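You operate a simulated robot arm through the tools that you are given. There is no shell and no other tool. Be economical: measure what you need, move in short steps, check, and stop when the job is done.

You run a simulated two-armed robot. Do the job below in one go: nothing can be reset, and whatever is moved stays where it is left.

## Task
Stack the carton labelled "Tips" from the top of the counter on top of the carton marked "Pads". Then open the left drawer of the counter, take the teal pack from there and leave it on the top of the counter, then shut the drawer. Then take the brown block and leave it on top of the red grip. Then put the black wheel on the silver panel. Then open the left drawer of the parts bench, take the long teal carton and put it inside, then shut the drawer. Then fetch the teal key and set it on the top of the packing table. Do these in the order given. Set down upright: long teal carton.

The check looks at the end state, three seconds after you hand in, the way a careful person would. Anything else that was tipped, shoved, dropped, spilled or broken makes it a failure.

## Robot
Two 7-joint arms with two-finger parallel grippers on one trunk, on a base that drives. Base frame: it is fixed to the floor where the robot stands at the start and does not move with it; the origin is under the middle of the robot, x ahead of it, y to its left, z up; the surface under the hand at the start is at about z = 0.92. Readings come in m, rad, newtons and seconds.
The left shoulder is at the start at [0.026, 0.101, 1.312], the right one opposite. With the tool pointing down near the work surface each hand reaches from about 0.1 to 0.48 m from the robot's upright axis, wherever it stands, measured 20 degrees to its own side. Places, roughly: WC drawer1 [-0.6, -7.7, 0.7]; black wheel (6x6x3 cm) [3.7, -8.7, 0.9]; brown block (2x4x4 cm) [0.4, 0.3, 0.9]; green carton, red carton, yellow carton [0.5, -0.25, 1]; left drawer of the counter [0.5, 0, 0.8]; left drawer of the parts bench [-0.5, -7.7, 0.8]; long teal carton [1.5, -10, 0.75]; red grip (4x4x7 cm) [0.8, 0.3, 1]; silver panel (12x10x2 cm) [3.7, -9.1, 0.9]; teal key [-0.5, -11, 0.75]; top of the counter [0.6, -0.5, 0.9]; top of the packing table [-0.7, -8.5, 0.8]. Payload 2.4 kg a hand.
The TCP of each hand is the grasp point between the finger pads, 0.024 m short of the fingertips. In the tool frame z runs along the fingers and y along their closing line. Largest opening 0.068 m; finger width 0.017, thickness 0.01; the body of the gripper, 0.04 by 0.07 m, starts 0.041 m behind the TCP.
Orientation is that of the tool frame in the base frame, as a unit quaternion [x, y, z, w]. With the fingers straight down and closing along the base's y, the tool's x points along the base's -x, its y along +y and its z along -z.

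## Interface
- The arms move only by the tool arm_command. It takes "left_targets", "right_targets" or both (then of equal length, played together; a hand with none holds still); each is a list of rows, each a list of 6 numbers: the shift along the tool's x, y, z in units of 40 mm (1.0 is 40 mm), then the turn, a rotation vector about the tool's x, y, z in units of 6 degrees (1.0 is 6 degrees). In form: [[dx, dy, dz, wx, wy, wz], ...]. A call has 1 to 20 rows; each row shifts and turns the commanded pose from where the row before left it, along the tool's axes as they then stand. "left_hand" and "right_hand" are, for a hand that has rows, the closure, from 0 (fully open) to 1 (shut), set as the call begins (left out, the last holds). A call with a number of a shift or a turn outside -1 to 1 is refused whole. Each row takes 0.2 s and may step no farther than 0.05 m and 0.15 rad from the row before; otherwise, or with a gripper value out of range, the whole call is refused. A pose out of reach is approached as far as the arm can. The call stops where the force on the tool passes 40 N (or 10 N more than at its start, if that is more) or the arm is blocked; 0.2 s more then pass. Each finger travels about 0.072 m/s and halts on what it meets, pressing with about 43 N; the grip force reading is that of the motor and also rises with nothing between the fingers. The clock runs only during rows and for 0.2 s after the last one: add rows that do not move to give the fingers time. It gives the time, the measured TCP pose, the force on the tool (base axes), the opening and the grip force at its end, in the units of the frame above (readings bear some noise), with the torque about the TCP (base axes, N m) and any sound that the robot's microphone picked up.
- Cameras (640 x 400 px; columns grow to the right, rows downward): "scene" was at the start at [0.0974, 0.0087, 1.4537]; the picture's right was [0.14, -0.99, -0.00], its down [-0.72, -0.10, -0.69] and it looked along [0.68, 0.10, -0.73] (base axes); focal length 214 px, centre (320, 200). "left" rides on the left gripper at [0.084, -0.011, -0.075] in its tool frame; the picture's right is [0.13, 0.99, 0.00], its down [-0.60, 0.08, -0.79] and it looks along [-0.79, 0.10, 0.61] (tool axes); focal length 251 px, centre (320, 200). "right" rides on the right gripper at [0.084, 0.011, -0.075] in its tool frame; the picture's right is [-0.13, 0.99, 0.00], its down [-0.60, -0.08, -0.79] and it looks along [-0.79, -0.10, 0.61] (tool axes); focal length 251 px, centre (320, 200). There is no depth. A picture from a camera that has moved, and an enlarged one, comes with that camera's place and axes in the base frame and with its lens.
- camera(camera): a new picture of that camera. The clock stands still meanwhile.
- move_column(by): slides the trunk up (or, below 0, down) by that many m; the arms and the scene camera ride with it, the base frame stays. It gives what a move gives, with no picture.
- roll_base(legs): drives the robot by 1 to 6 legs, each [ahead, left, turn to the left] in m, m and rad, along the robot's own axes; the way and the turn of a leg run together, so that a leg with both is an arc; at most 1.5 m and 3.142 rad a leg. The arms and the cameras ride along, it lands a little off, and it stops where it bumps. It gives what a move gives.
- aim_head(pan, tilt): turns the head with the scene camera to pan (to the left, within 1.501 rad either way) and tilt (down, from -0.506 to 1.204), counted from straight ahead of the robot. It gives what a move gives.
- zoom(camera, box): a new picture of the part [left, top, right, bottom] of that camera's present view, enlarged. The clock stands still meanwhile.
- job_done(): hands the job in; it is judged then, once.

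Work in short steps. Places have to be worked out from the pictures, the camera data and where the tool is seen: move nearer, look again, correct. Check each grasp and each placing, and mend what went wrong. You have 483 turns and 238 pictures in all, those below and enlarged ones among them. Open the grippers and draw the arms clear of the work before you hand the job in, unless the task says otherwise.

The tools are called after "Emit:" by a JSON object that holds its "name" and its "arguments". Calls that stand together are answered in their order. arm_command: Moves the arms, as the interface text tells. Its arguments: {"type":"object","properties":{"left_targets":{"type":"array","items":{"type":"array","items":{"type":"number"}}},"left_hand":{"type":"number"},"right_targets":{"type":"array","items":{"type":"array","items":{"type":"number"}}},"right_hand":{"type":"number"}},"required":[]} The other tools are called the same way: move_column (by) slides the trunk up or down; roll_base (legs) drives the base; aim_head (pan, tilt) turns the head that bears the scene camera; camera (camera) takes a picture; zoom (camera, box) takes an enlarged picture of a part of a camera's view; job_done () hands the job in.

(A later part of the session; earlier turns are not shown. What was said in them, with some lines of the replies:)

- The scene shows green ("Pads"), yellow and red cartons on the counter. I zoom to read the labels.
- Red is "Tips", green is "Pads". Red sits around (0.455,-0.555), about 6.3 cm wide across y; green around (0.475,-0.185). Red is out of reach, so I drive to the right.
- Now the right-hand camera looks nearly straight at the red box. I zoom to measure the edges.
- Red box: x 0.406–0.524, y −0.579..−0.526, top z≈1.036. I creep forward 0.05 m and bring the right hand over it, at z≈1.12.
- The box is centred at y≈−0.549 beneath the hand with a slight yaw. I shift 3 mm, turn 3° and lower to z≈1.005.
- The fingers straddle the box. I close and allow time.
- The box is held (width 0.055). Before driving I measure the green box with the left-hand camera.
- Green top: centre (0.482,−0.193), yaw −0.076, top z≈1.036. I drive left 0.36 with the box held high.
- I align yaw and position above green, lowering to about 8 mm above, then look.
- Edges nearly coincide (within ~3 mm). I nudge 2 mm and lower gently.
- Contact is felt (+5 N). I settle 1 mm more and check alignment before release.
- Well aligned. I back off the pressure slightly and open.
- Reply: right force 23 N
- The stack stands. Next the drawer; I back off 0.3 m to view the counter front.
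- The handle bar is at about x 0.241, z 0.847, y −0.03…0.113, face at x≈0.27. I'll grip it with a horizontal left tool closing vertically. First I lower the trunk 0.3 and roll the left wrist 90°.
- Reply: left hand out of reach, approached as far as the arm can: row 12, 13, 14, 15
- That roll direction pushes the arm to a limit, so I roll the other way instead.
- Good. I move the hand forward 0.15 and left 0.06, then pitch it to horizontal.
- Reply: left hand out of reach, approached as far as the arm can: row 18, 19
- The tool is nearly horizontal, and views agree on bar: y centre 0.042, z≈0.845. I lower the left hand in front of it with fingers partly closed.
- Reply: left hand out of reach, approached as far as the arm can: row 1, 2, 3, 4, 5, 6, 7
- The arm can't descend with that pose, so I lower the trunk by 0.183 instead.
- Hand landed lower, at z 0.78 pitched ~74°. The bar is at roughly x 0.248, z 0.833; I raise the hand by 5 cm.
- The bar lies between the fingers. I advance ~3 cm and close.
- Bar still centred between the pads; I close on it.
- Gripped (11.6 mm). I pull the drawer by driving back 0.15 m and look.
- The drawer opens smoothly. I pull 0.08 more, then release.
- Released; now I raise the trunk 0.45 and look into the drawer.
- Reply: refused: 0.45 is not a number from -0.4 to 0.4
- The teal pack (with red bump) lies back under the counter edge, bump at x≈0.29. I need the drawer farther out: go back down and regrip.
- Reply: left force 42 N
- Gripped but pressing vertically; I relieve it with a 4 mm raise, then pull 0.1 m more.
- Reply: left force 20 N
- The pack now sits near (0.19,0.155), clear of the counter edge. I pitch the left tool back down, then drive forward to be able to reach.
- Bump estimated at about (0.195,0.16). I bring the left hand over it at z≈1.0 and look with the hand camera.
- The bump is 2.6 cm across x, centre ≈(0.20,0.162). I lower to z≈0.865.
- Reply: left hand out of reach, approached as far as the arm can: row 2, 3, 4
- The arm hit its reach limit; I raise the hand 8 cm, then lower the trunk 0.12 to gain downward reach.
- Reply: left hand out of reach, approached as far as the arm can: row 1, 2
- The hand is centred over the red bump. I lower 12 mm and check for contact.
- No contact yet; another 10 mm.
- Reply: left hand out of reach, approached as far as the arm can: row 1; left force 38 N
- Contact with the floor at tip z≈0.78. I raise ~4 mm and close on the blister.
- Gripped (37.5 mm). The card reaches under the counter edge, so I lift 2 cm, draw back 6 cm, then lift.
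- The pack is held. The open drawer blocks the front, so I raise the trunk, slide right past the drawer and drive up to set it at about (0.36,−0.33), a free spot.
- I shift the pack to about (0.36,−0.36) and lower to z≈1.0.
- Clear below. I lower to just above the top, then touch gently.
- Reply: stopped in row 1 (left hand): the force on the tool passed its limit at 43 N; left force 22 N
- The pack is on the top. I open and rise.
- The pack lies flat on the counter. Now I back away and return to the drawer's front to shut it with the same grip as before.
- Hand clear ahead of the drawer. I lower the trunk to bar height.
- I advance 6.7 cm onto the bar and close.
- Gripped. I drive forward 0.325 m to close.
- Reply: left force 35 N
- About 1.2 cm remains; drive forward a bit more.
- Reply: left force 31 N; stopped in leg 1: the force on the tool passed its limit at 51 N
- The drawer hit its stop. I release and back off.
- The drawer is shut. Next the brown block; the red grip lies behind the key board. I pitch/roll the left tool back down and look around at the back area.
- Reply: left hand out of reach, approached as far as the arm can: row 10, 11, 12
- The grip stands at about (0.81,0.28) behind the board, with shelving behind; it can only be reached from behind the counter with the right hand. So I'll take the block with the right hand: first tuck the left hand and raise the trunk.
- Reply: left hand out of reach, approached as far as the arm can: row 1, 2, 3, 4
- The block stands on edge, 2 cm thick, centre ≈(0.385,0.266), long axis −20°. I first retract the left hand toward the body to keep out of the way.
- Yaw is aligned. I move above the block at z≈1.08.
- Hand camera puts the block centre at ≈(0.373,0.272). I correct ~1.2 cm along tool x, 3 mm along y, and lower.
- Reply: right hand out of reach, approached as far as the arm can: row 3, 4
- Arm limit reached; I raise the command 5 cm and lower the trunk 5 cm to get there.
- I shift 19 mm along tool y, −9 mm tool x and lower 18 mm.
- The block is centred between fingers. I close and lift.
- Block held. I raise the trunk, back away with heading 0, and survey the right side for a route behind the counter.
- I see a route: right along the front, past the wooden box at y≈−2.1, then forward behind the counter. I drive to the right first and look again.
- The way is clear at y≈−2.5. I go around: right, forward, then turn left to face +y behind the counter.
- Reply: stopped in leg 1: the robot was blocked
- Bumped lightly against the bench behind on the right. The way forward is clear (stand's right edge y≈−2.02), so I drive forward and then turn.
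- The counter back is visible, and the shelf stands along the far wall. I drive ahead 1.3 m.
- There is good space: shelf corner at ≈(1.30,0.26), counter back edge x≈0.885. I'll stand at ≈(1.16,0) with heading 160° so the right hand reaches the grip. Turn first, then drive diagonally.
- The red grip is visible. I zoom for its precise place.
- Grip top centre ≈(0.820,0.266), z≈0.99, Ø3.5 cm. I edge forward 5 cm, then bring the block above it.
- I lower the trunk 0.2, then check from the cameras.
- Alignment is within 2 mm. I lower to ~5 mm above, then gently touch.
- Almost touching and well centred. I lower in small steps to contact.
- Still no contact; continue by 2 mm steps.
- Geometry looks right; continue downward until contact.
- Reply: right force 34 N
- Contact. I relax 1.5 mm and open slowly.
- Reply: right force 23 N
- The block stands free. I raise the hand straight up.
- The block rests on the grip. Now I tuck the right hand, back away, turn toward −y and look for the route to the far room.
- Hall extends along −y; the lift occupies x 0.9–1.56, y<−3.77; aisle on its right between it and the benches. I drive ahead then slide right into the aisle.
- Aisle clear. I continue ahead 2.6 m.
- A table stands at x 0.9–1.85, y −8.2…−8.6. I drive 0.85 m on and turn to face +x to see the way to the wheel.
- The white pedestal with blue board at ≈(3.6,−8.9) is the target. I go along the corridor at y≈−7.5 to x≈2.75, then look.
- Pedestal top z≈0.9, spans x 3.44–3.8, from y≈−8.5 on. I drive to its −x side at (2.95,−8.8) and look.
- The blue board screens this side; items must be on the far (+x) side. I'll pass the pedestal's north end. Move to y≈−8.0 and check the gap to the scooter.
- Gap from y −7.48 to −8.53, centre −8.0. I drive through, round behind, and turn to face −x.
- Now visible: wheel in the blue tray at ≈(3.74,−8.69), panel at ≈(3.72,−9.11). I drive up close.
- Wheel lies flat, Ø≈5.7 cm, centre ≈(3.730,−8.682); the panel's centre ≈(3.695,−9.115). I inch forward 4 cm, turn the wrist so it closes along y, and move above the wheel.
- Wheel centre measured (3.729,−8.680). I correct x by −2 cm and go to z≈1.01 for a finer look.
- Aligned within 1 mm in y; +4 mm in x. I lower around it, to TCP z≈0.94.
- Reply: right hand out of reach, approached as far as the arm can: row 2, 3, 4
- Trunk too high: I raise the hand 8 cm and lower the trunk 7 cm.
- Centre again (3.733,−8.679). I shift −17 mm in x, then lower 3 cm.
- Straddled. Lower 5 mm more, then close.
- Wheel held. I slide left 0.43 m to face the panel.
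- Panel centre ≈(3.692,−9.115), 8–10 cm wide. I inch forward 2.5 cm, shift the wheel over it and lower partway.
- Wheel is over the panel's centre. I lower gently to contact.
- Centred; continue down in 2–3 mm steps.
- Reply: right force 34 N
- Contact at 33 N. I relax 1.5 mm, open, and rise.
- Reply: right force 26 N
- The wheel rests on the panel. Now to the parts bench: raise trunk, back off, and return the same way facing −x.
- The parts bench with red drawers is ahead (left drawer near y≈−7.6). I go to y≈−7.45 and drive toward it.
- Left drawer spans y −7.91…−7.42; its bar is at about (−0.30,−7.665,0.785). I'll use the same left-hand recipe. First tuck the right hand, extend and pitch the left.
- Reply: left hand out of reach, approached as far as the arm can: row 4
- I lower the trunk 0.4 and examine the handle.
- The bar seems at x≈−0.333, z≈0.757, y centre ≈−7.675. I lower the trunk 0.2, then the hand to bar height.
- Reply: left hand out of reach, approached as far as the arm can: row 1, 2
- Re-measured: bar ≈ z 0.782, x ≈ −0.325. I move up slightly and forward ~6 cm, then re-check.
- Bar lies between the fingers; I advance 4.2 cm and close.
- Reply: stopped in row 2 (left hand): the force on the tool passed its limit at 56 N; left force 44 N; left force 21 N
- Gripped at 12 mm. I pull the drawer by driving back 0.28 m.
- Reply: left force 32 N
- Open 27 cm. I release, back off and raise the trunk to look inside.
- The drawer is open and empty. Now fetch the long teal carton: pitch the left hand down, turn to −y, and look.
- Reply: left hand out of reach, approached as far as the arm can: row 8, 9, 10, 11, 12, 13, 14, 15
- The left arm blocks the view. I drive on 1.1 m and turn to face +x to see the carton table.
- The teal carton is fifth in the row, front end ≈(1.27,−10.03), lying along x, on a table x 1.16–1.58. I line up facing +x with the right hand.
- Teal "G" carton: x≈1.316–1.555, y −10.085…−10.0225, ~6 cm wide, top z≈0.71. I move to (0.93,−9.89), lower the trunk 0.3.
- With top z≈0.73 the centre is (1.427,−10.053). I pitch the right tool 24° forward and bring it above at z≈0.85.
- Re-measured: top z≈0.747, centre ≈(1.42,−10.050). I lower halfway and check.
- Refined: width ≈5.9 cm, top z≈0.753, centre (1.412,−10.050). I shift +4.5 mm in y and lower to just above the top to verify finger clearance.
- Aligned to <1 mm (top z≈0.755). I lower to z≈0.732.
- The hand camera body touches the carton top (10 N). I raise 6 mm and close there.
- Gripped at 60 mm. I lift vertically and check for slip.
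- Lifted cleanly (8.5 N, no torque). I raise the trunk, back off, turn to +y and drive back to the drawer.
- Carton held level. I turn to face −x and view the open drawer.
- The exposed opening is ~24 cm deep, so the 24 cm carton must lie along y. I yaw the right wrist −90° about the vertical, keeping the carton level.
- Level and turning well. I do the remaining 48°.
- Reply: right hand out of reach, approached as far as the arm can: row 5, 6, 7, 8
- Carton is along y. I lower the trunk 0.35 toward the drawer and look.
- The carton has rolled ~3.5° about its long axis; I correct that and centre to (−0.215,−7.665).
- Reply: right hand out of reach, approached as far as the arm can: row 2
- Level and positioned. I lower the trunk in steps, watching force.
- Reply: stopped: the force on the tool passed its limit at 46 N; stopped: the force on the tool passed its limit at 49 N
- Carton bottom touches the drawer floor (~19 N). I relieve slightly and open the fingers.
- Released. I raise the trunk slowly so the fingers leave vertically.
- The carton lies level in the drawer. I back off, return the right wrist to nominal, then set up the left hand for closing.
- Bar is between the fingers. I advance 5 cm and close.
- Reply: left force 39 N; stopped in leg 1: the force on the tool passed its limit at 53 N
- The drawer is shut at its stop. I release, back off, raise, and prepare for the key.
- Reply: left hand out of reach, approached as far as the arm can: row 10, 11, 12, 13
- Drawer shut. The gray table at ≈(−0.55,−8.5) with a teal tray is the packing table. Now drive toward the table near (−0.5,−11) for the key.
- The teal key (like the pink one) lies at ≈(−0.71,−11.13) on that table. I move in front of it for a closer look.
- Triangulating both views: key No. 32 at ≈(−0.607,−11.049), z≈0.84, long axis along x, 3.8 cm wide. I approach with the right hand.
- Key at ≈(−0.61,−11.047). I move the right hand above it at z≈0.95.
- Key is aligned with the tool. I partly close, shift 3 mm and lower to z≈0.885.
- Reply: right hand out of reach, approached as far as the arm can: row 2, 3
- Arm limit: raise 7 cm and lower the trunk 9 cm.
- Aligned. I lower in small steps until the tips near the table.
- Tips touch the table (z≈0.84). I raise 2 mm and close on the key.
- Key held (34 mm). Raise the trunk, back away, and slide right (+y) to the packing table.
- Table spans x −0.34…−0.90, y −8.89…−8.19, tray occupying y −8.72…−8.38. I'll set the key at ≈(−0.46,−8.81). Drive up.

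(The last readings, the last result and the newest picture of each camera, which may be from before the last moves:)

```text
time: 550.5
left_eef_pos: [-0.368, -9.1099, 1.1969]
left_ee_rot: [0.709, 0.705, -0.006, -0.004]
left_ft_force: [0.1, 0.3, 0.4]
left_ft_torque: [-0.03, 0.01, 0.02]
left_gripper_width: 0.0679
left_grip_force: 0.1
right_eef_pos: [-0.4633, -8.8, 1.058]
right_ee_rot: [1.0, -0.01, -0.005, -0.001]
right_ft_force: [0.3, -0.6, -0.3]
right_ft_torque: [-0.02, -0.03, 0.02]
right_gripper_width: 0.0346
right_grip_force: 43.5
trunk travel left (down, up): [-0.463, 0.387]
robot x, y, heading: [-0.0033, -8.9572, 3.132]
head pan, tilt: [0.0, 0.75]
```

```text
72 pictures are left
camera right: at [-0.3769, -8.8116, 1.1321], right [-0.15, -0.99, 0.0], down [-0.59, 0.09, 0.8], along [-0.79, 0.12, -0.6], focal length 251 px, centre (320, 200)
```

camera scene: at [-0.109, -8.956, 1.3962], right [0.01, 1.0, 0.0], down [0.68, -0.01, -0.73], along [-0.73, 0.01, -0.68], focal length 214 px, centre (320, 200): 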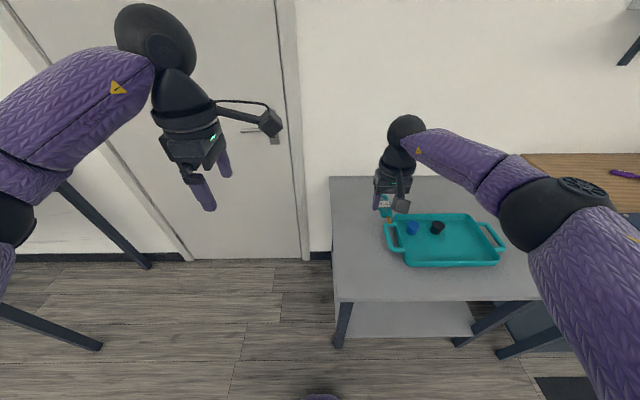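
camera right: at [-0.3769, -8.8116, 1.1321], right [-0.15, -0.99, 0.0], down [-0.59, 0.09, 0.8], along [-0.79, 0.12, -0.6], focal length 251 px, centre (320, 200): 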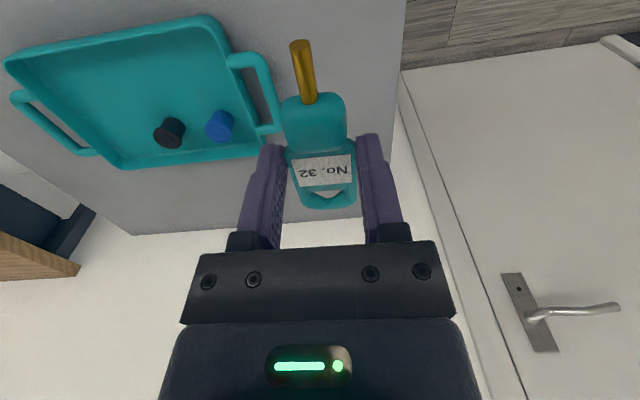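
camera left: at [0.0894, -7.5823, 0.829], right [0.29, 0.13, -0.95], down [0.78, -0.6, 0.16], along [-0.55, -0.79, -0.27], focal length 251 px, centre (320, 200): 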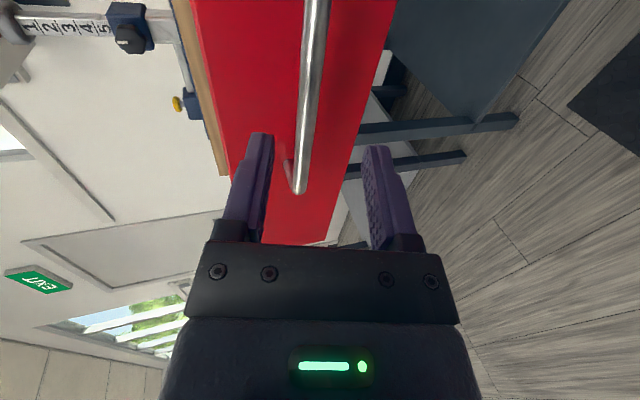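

Recomputed: table top z≈0.70–0.72, free gap y −8.89…−8.70. Key at y −8.80 is mid-gap; I move 7 cm further in and lower the trunk 0.2.

Emit:
{"name": "roll_base", "arguments": {"legs": [[0.07, 0, 0]]}}

Emit:
{"name": "move_column", "arguments": {"by": -0.2}}

Emit:
{"name": "camera", "arguments": {"camera": "right"}}

Emit:
{"name": "camera", "arguments": {"camera": "scene"}}

```text
time: 551.5
left_eef_pos: [-0.4386, -9.1096, 1.1957]
left_ee_rot: [0.708, 0.707, -0.004, -0.003]
left_ft_force: [0.2, 0.0, -0.9]
left_ft_torque: [0.0, -0.05, -0.01]
left_gripper_width: 0.068
left_grip_force: 0.1
right_eef_pos: [-0.5319, -8.7998, 1.058]
right_ee_rot: [1.0, -0.01, -0.005, -0.001]
right_ft_force: [0.6, 0.5, -0.8]
right_ft_torque: [0.0, 0.0, 0.0]
right_gripper_width: 0.0344
right_grip_force: 42.8
trunk travel left (down, up): [-0.463, 0.387]
robot x, y, heading: [-0.0699, -8.9589, 3.136]
head pan, tilt: [0.0, 0.75]
```

```text
time: 553.7
left_eef_pos: [-0.4366, -9.11, 0.9961]
left_ee_rot: [0.709, 0.706, -0.006, -0.005]
left_ft_force: [-0.7, 0.1, 0.2]
left_ft_torque: [0.02, 0.0, 0.01]
left_gripper_width: 0.0678
left_grip_force: 0.1
right_eef_pos: [-0.5319, -8.7994, 0.8593]
right_ee_rot: [1.0, -0.01, -0.005, 0.0]
right_ft_force: [0.2, 0.4, 0.4]
right_ft_torque: [-0.03, -0.05, -0.05]
right_gripper_width: 0.0342
right_grip_force: 42.5
trunk travel left (down, up): [-0.263, 0.587]
robot x, y, heading: [-0.0708, -8.9549, 3.134]
head pan, tilt: [0.0, 0.75]
```

```text
71 pictures are left
camera right: at [-0.4455, -8.8113, 0.9321], right [-0.15, -0.99, 0.0], down [-0.59, 0.09, 0.8], along [-0.79, 0.12, -0.6], focal length 251 px, centre (320, 200)
```

right: 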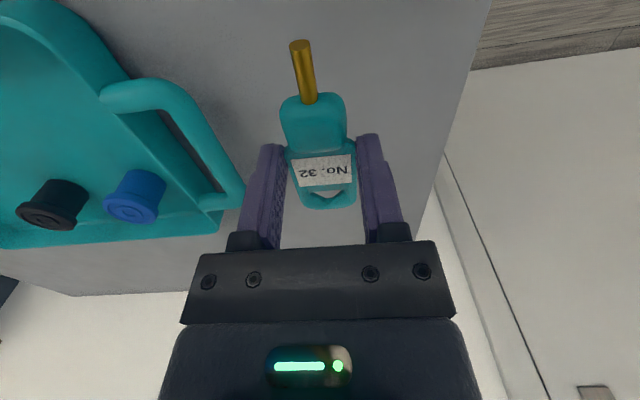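

```text
70 pictures are left
camera scene: at [-0.2104, -8.9552, 1.1944], right [0.01, 1.0, 0.0], down [0.68, -0.01, -0.73], along [-0.73, 0.01, -0.68], focal length 214 px, centre (320, 200)
```

scene: 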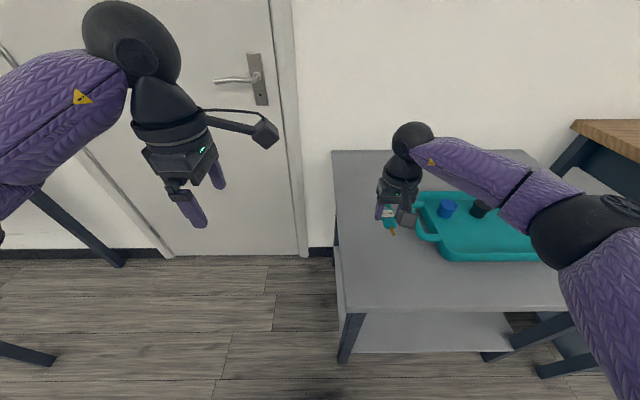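

Clear of tray and edges. I lower via trunk, then in small steps until contact.

Emit:
{"name": "move_column", "arguments": {"by": -0.08}}

Emit:
{"name": "camera", "arguments": {"camera": "right"}}

Emit:
{"name": "zoom", "arguments": {"camera": "scene", "box": [320, 120, 480, 270]}}

```text
time: 554.7
left_eef_pos: [-0.4371, -9.1099, 0.9187]
left_ee_rot: [0.708, 0.707, -0.005, -0.004]
left_ft_force: [-0.1, -0.3, 0.0]
left_ft_torque: [-0.02, -0.01, 0.01]
left_gripper_width: 0.068
left_grip_force: 0.1
right_eef_pos: [-0.5335, -8.799, 0.7863]
right_ee_rot: [1.0, -0.011, -0.01, 0.0]
right_ft_force: [0.7, -0.1, 16.1]
right_ft_torque: [-0.02, -0.12, 0.0]
right_gripper_width: 0.0347
right_grip_force: 43.0
trunk travel left (down, up): [-0.187, 0.663]
robot x, y, heading: [-0.0738, -8.9563, 3.13]
head pan, tilt: [0.0, 0.75]
stopped: the force on the tool passed its limit at 43 N (the readings are from after the stop); the commanded pose is now the measured one
```

```text
69 pictures are left
camera right: at [-0.4465, -8.8111, 0.8588], right [-0.15, -0.99, 0.0], down [-0.59, 0.09, 0.81], along [-0.8, 0.12, -0.59], focal length 251 px, centre (320, 200)
```

right: 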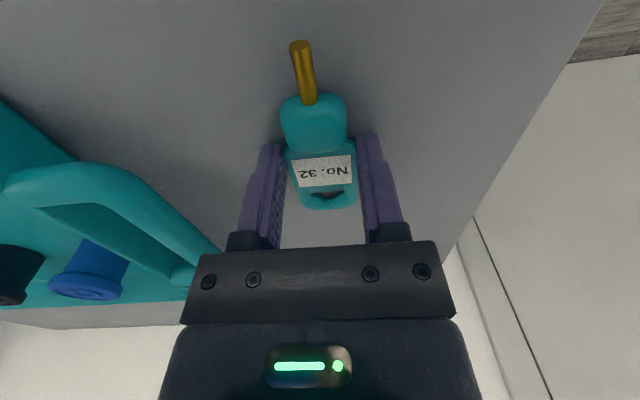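

```text
2.67 times, centred on (400, 195) of scene
camera zoom: at [-0.2285, -8.9553, 1.1168], right [0.01, 1.0, 0.0], down [0.68, -0.01, -0.73], along [-0.73, 0.01, -0.68], focal length 572 px, centre (107, 213)
```

zoom: 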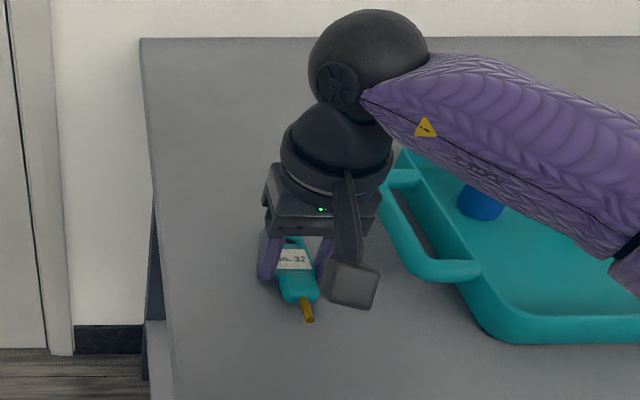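

Key touches the table (z≈0.76). I open the fingers moderately and raise.

Emit:
{"name": "arm_command", "arguments": {"right_targets": [[0, 0, 0, 0, 0, 0], [0, 0, 0, 0, 0, 0], [0, 0, 0, 0, 0, 0]], "right_hand": 0.2}}

Emit:
{"name": "move_column", "arguments": {"by": 0.05}}

Emit:
{"name": "move_column", "arguments": {"by": 0.35}}

Emit:
{"name": "camera", "arguments": {"camera": "scene"}}

```text
time: 555.5
left_eef_pos: [-0.4381, -9.1078, 0.919]
left_ee_rot: [0.708, 0.707, -0.004, -0.003]
left_ft_force: [0.2, 0.3, 0.6]
left_ft_torque: [0.02, -0.01, 0.0]
left_gripper_width: 0.0682
left_grip_force: 0.1
right_eef_pos: [-0.5347, -8.7983, 0.7844]
right_ee_rot: [1.0, -0.011, -0.007, 0.0]
right_ft_force: [-0.2, 0.6, -0.2]
right_ft_torque: [0.01, -0.01, -0.04]
right_gripper_width: 0.0543
right_grip_force: 0.1
trunk travel left (down, up): [-0.187, 0.663]
robot x, y, heading: [-0.0698, -8.9583, 3.136]
head pan, tilt: [0.0, 0.75]
```

```text
time: 556.4
left_eef_pos: [-0.4388, -9.1102, 0.9685]
left_ee_rot: [0.707, 0.707, -0.004, -0.001]
left_ft_force: [0.1, 0.0, -0.3]
left_ft_torque: [0.0, -0.02, -0.01]
left_gripper_width: 0.068
left_grip_force: 0.1
right_eef_pos: [-0.5335, -8.7991, 0.8345]
right_ee_rot: [1.0, -0.012, -0.008, 0.0]
right_ft_force: [-0.2, -0.3, 0.7]
right_ft_torque: [-0.01, 0.03, 0.0]
right_gripper_width: 0.0543
right_grip_force: 0.1
trunk travel left (down, up): [-0.237, 0.613]
robot x, y, heading: [-0.0715, -8.9559, 3.136]
head pan, tilt: [0.0, 0.75]
```

```text
time: 559.8
left_eef_pos: [-0.4379, -9.1095, 1.3191]
left_ee_rot: [0.708, 0.706, -0.004, -0.003]
left_ft_force: [-0.2, -0.2, 0.4]
left_ft_torque: [0.0, 0.01, -0.02]
left_gripper_width: 0.068
left_grip_force: 0.0
right_eef_pos: [-0.5335, -8.7982, 1.1838]
right_ee_rot: [1.0, -0.011, -0.008, 0.001]
right_ft_force: [0.2, -0.6, -0.2]
right_ft_torque: [0.01, 0.01, 0.02]
right_gripper_width: 0.0543
right_grip_force: 0.1
trunk travel left (down, up): [-0.587, 0.263]
robot x, y, heading: [-0.0707, -8.9552, 3.136]
head pan, tilt: [0.0, 0.75]
```

```text
67 pictures are left
camera scene: at [-0.1686, -8.9555, 1.5203], right [0.01, 1.0, 0.0], down [0.68, -0.01, -0.73], along [-0.73, 0.01, -0.68], focal length 214 px, centre (320, 200)
```

scene: 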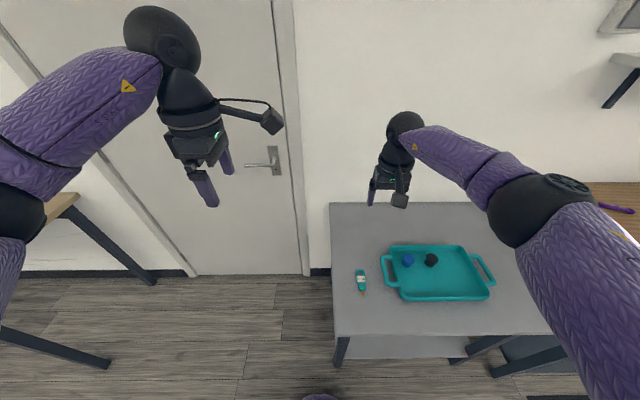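

The key lies on the packing table top. I open the hand fully and back away clear.

Emit:
{"name": "roll_base", "arguments": {"legs": [[-0.45, 0, 0]]}}

Emit:
{"name": "arm_command", "arguments": {"right_targets": [[0, 0, 0, 0, 0, 0], [0, 0, 0, 0, 0, 0]], "right_hand": 0}}

Emit:
{"name": "aim_head", "arguments": {"pan": -0.4, "tilt": 0.6}}

Emit:
{"name": "camera", "arguments": {"camera": "scene"}}

```text
time: 562.6
left_eef_pos: [0.0247, -9.1146, 1.319]
left_ee_rot: [0.705, 0.709, -0.003, -0.003]
left_ft_force: [0.7, 0.5, -0.5]
left_ft_torque: [-0.01, 0.03, -0.01]
left_gripper_width: 0.068
left_grip_force: 0.1
right_eef_pos: [-0.0741, -8.8039, 1.1853]
right_ee_rot: [1.0, -0.008, -0.008, 0.0]
right_ft_force: [0.5, 0.4, 0.5]
right_ft_torque: [0.01, 0.0, -0.02]
right_gripper_width: 0.0543
right_grip_force: 0.0
trunk travel left (down, up): [-0.587, 0.263]
robot x, y, heading: [0.3915, -8.9551, 3.143]
head pan, tilt: [0.0, 0.75]
```

```text
time: 563.2
left_eef_pos: [0.0233, -9.1148, 1.3191]
left_ee_rot: [0.706, 0.709, -0.004, -0.003]
left_ft_force: [1.1, -0.3, -0.5]
left_ft_torque: [-0.02, -0.05, 0.0]
left_gripper_width: 0.0681
left_grip_force: 0.0
right_eef_pos: [-0.0742, -8.8038, 1.1848]
right_ee_rot: [1.0, -0.007, -0.008, 0.0]
right_ft_force: [0.8, 0.0, 0.1]
right_ft_torque: [0.02, 0.01, -0.02]
right_gripper_width: 0.0677
right_grip_force: 0.1
trunk travel left (down, up): [-0.587, 0.263]
robot x, y, heading: [0.39, -8.9588, 3.142]
head pan, tilt: [0.0, 0.75]
```

```text
time: 564.1
left_eef_pos: [0.0224, -9.1147, 1.3195]
left_ee_rot: [0.706, 0.709, -0.004, -0.003]
left_ft_force: [-0.7, 0.3, 0.1]
left_ft_torque: [0.03, 0.0, -0.01]
left_gripper_width: 0.0679
left_grip_force: 0.0
right_eef_pos: [-0.075, -8.8045, 1.1848]
right_ee_rot: [1.0, -0.007, -0.009, 0.002]
right_ft_force: [-0.5, -0.3, -0.5]
right_ft_torque: [0.01, -0.01, 0.02]
right_gripper_width: 0.0682
right_grip_force: 0.1
trunk travel left (down, up): [-0.587, 0.263]
robot x, y, heading: [0.3907, -8.9566, 3.139]
head pan, tilt: [-0.4, 0.6]
```

```text
66 pictures are left
camera scene: at [0.2935, -8.9242, 1.5332], right [0.39, 0.92, 0.0], down [0.52, -0.22, -0.82], along [-0.76, 0.32, -0.57], focal length 214 px, centre (320, 200)
```

scene: 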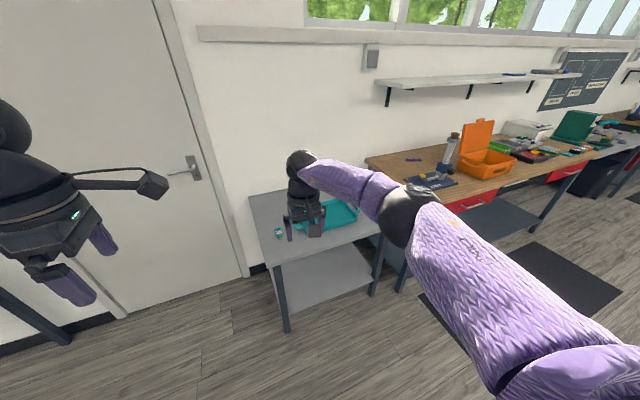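

Key on the table, the parts-bench drawer is shut, both arms are clear and grippers open. I hand in.

Emit:
{"name": "job_done", "arguments": {}}

```text
The job is handed in.
```

I did all six parts in the order you gave and handed the job in; the result of the check has not come back.

- **"Tips" carton:** it sits on top of the "Pads" carton, with the edges lined up.
- **Teal pack:** it lies flat on the counter top, and the counter's left drawer is shut.
- **Brown block:** it stands on the red grip, which I reached from behind the counter.
- **Black wheel:** it rests on the middle of the silver panel.
- **Long teal carton:** it lies in the left drawer of the parts bench, the same way up as it was on its table, and the drawer is shut. I took that as "upright", because the drawer is too shallow for the carton to stand on end.
- **Teal key:** No. 32 is on the grey table at about (-0.5, -8.8). I took this to be the packing table from the coordinates, as I saw no label on it.

On the way behind the counter, the base was blocked once at about (-0.25, -2.44), probably by a workshop bench. I saw nothing move then, but I did not go back to check that bench.
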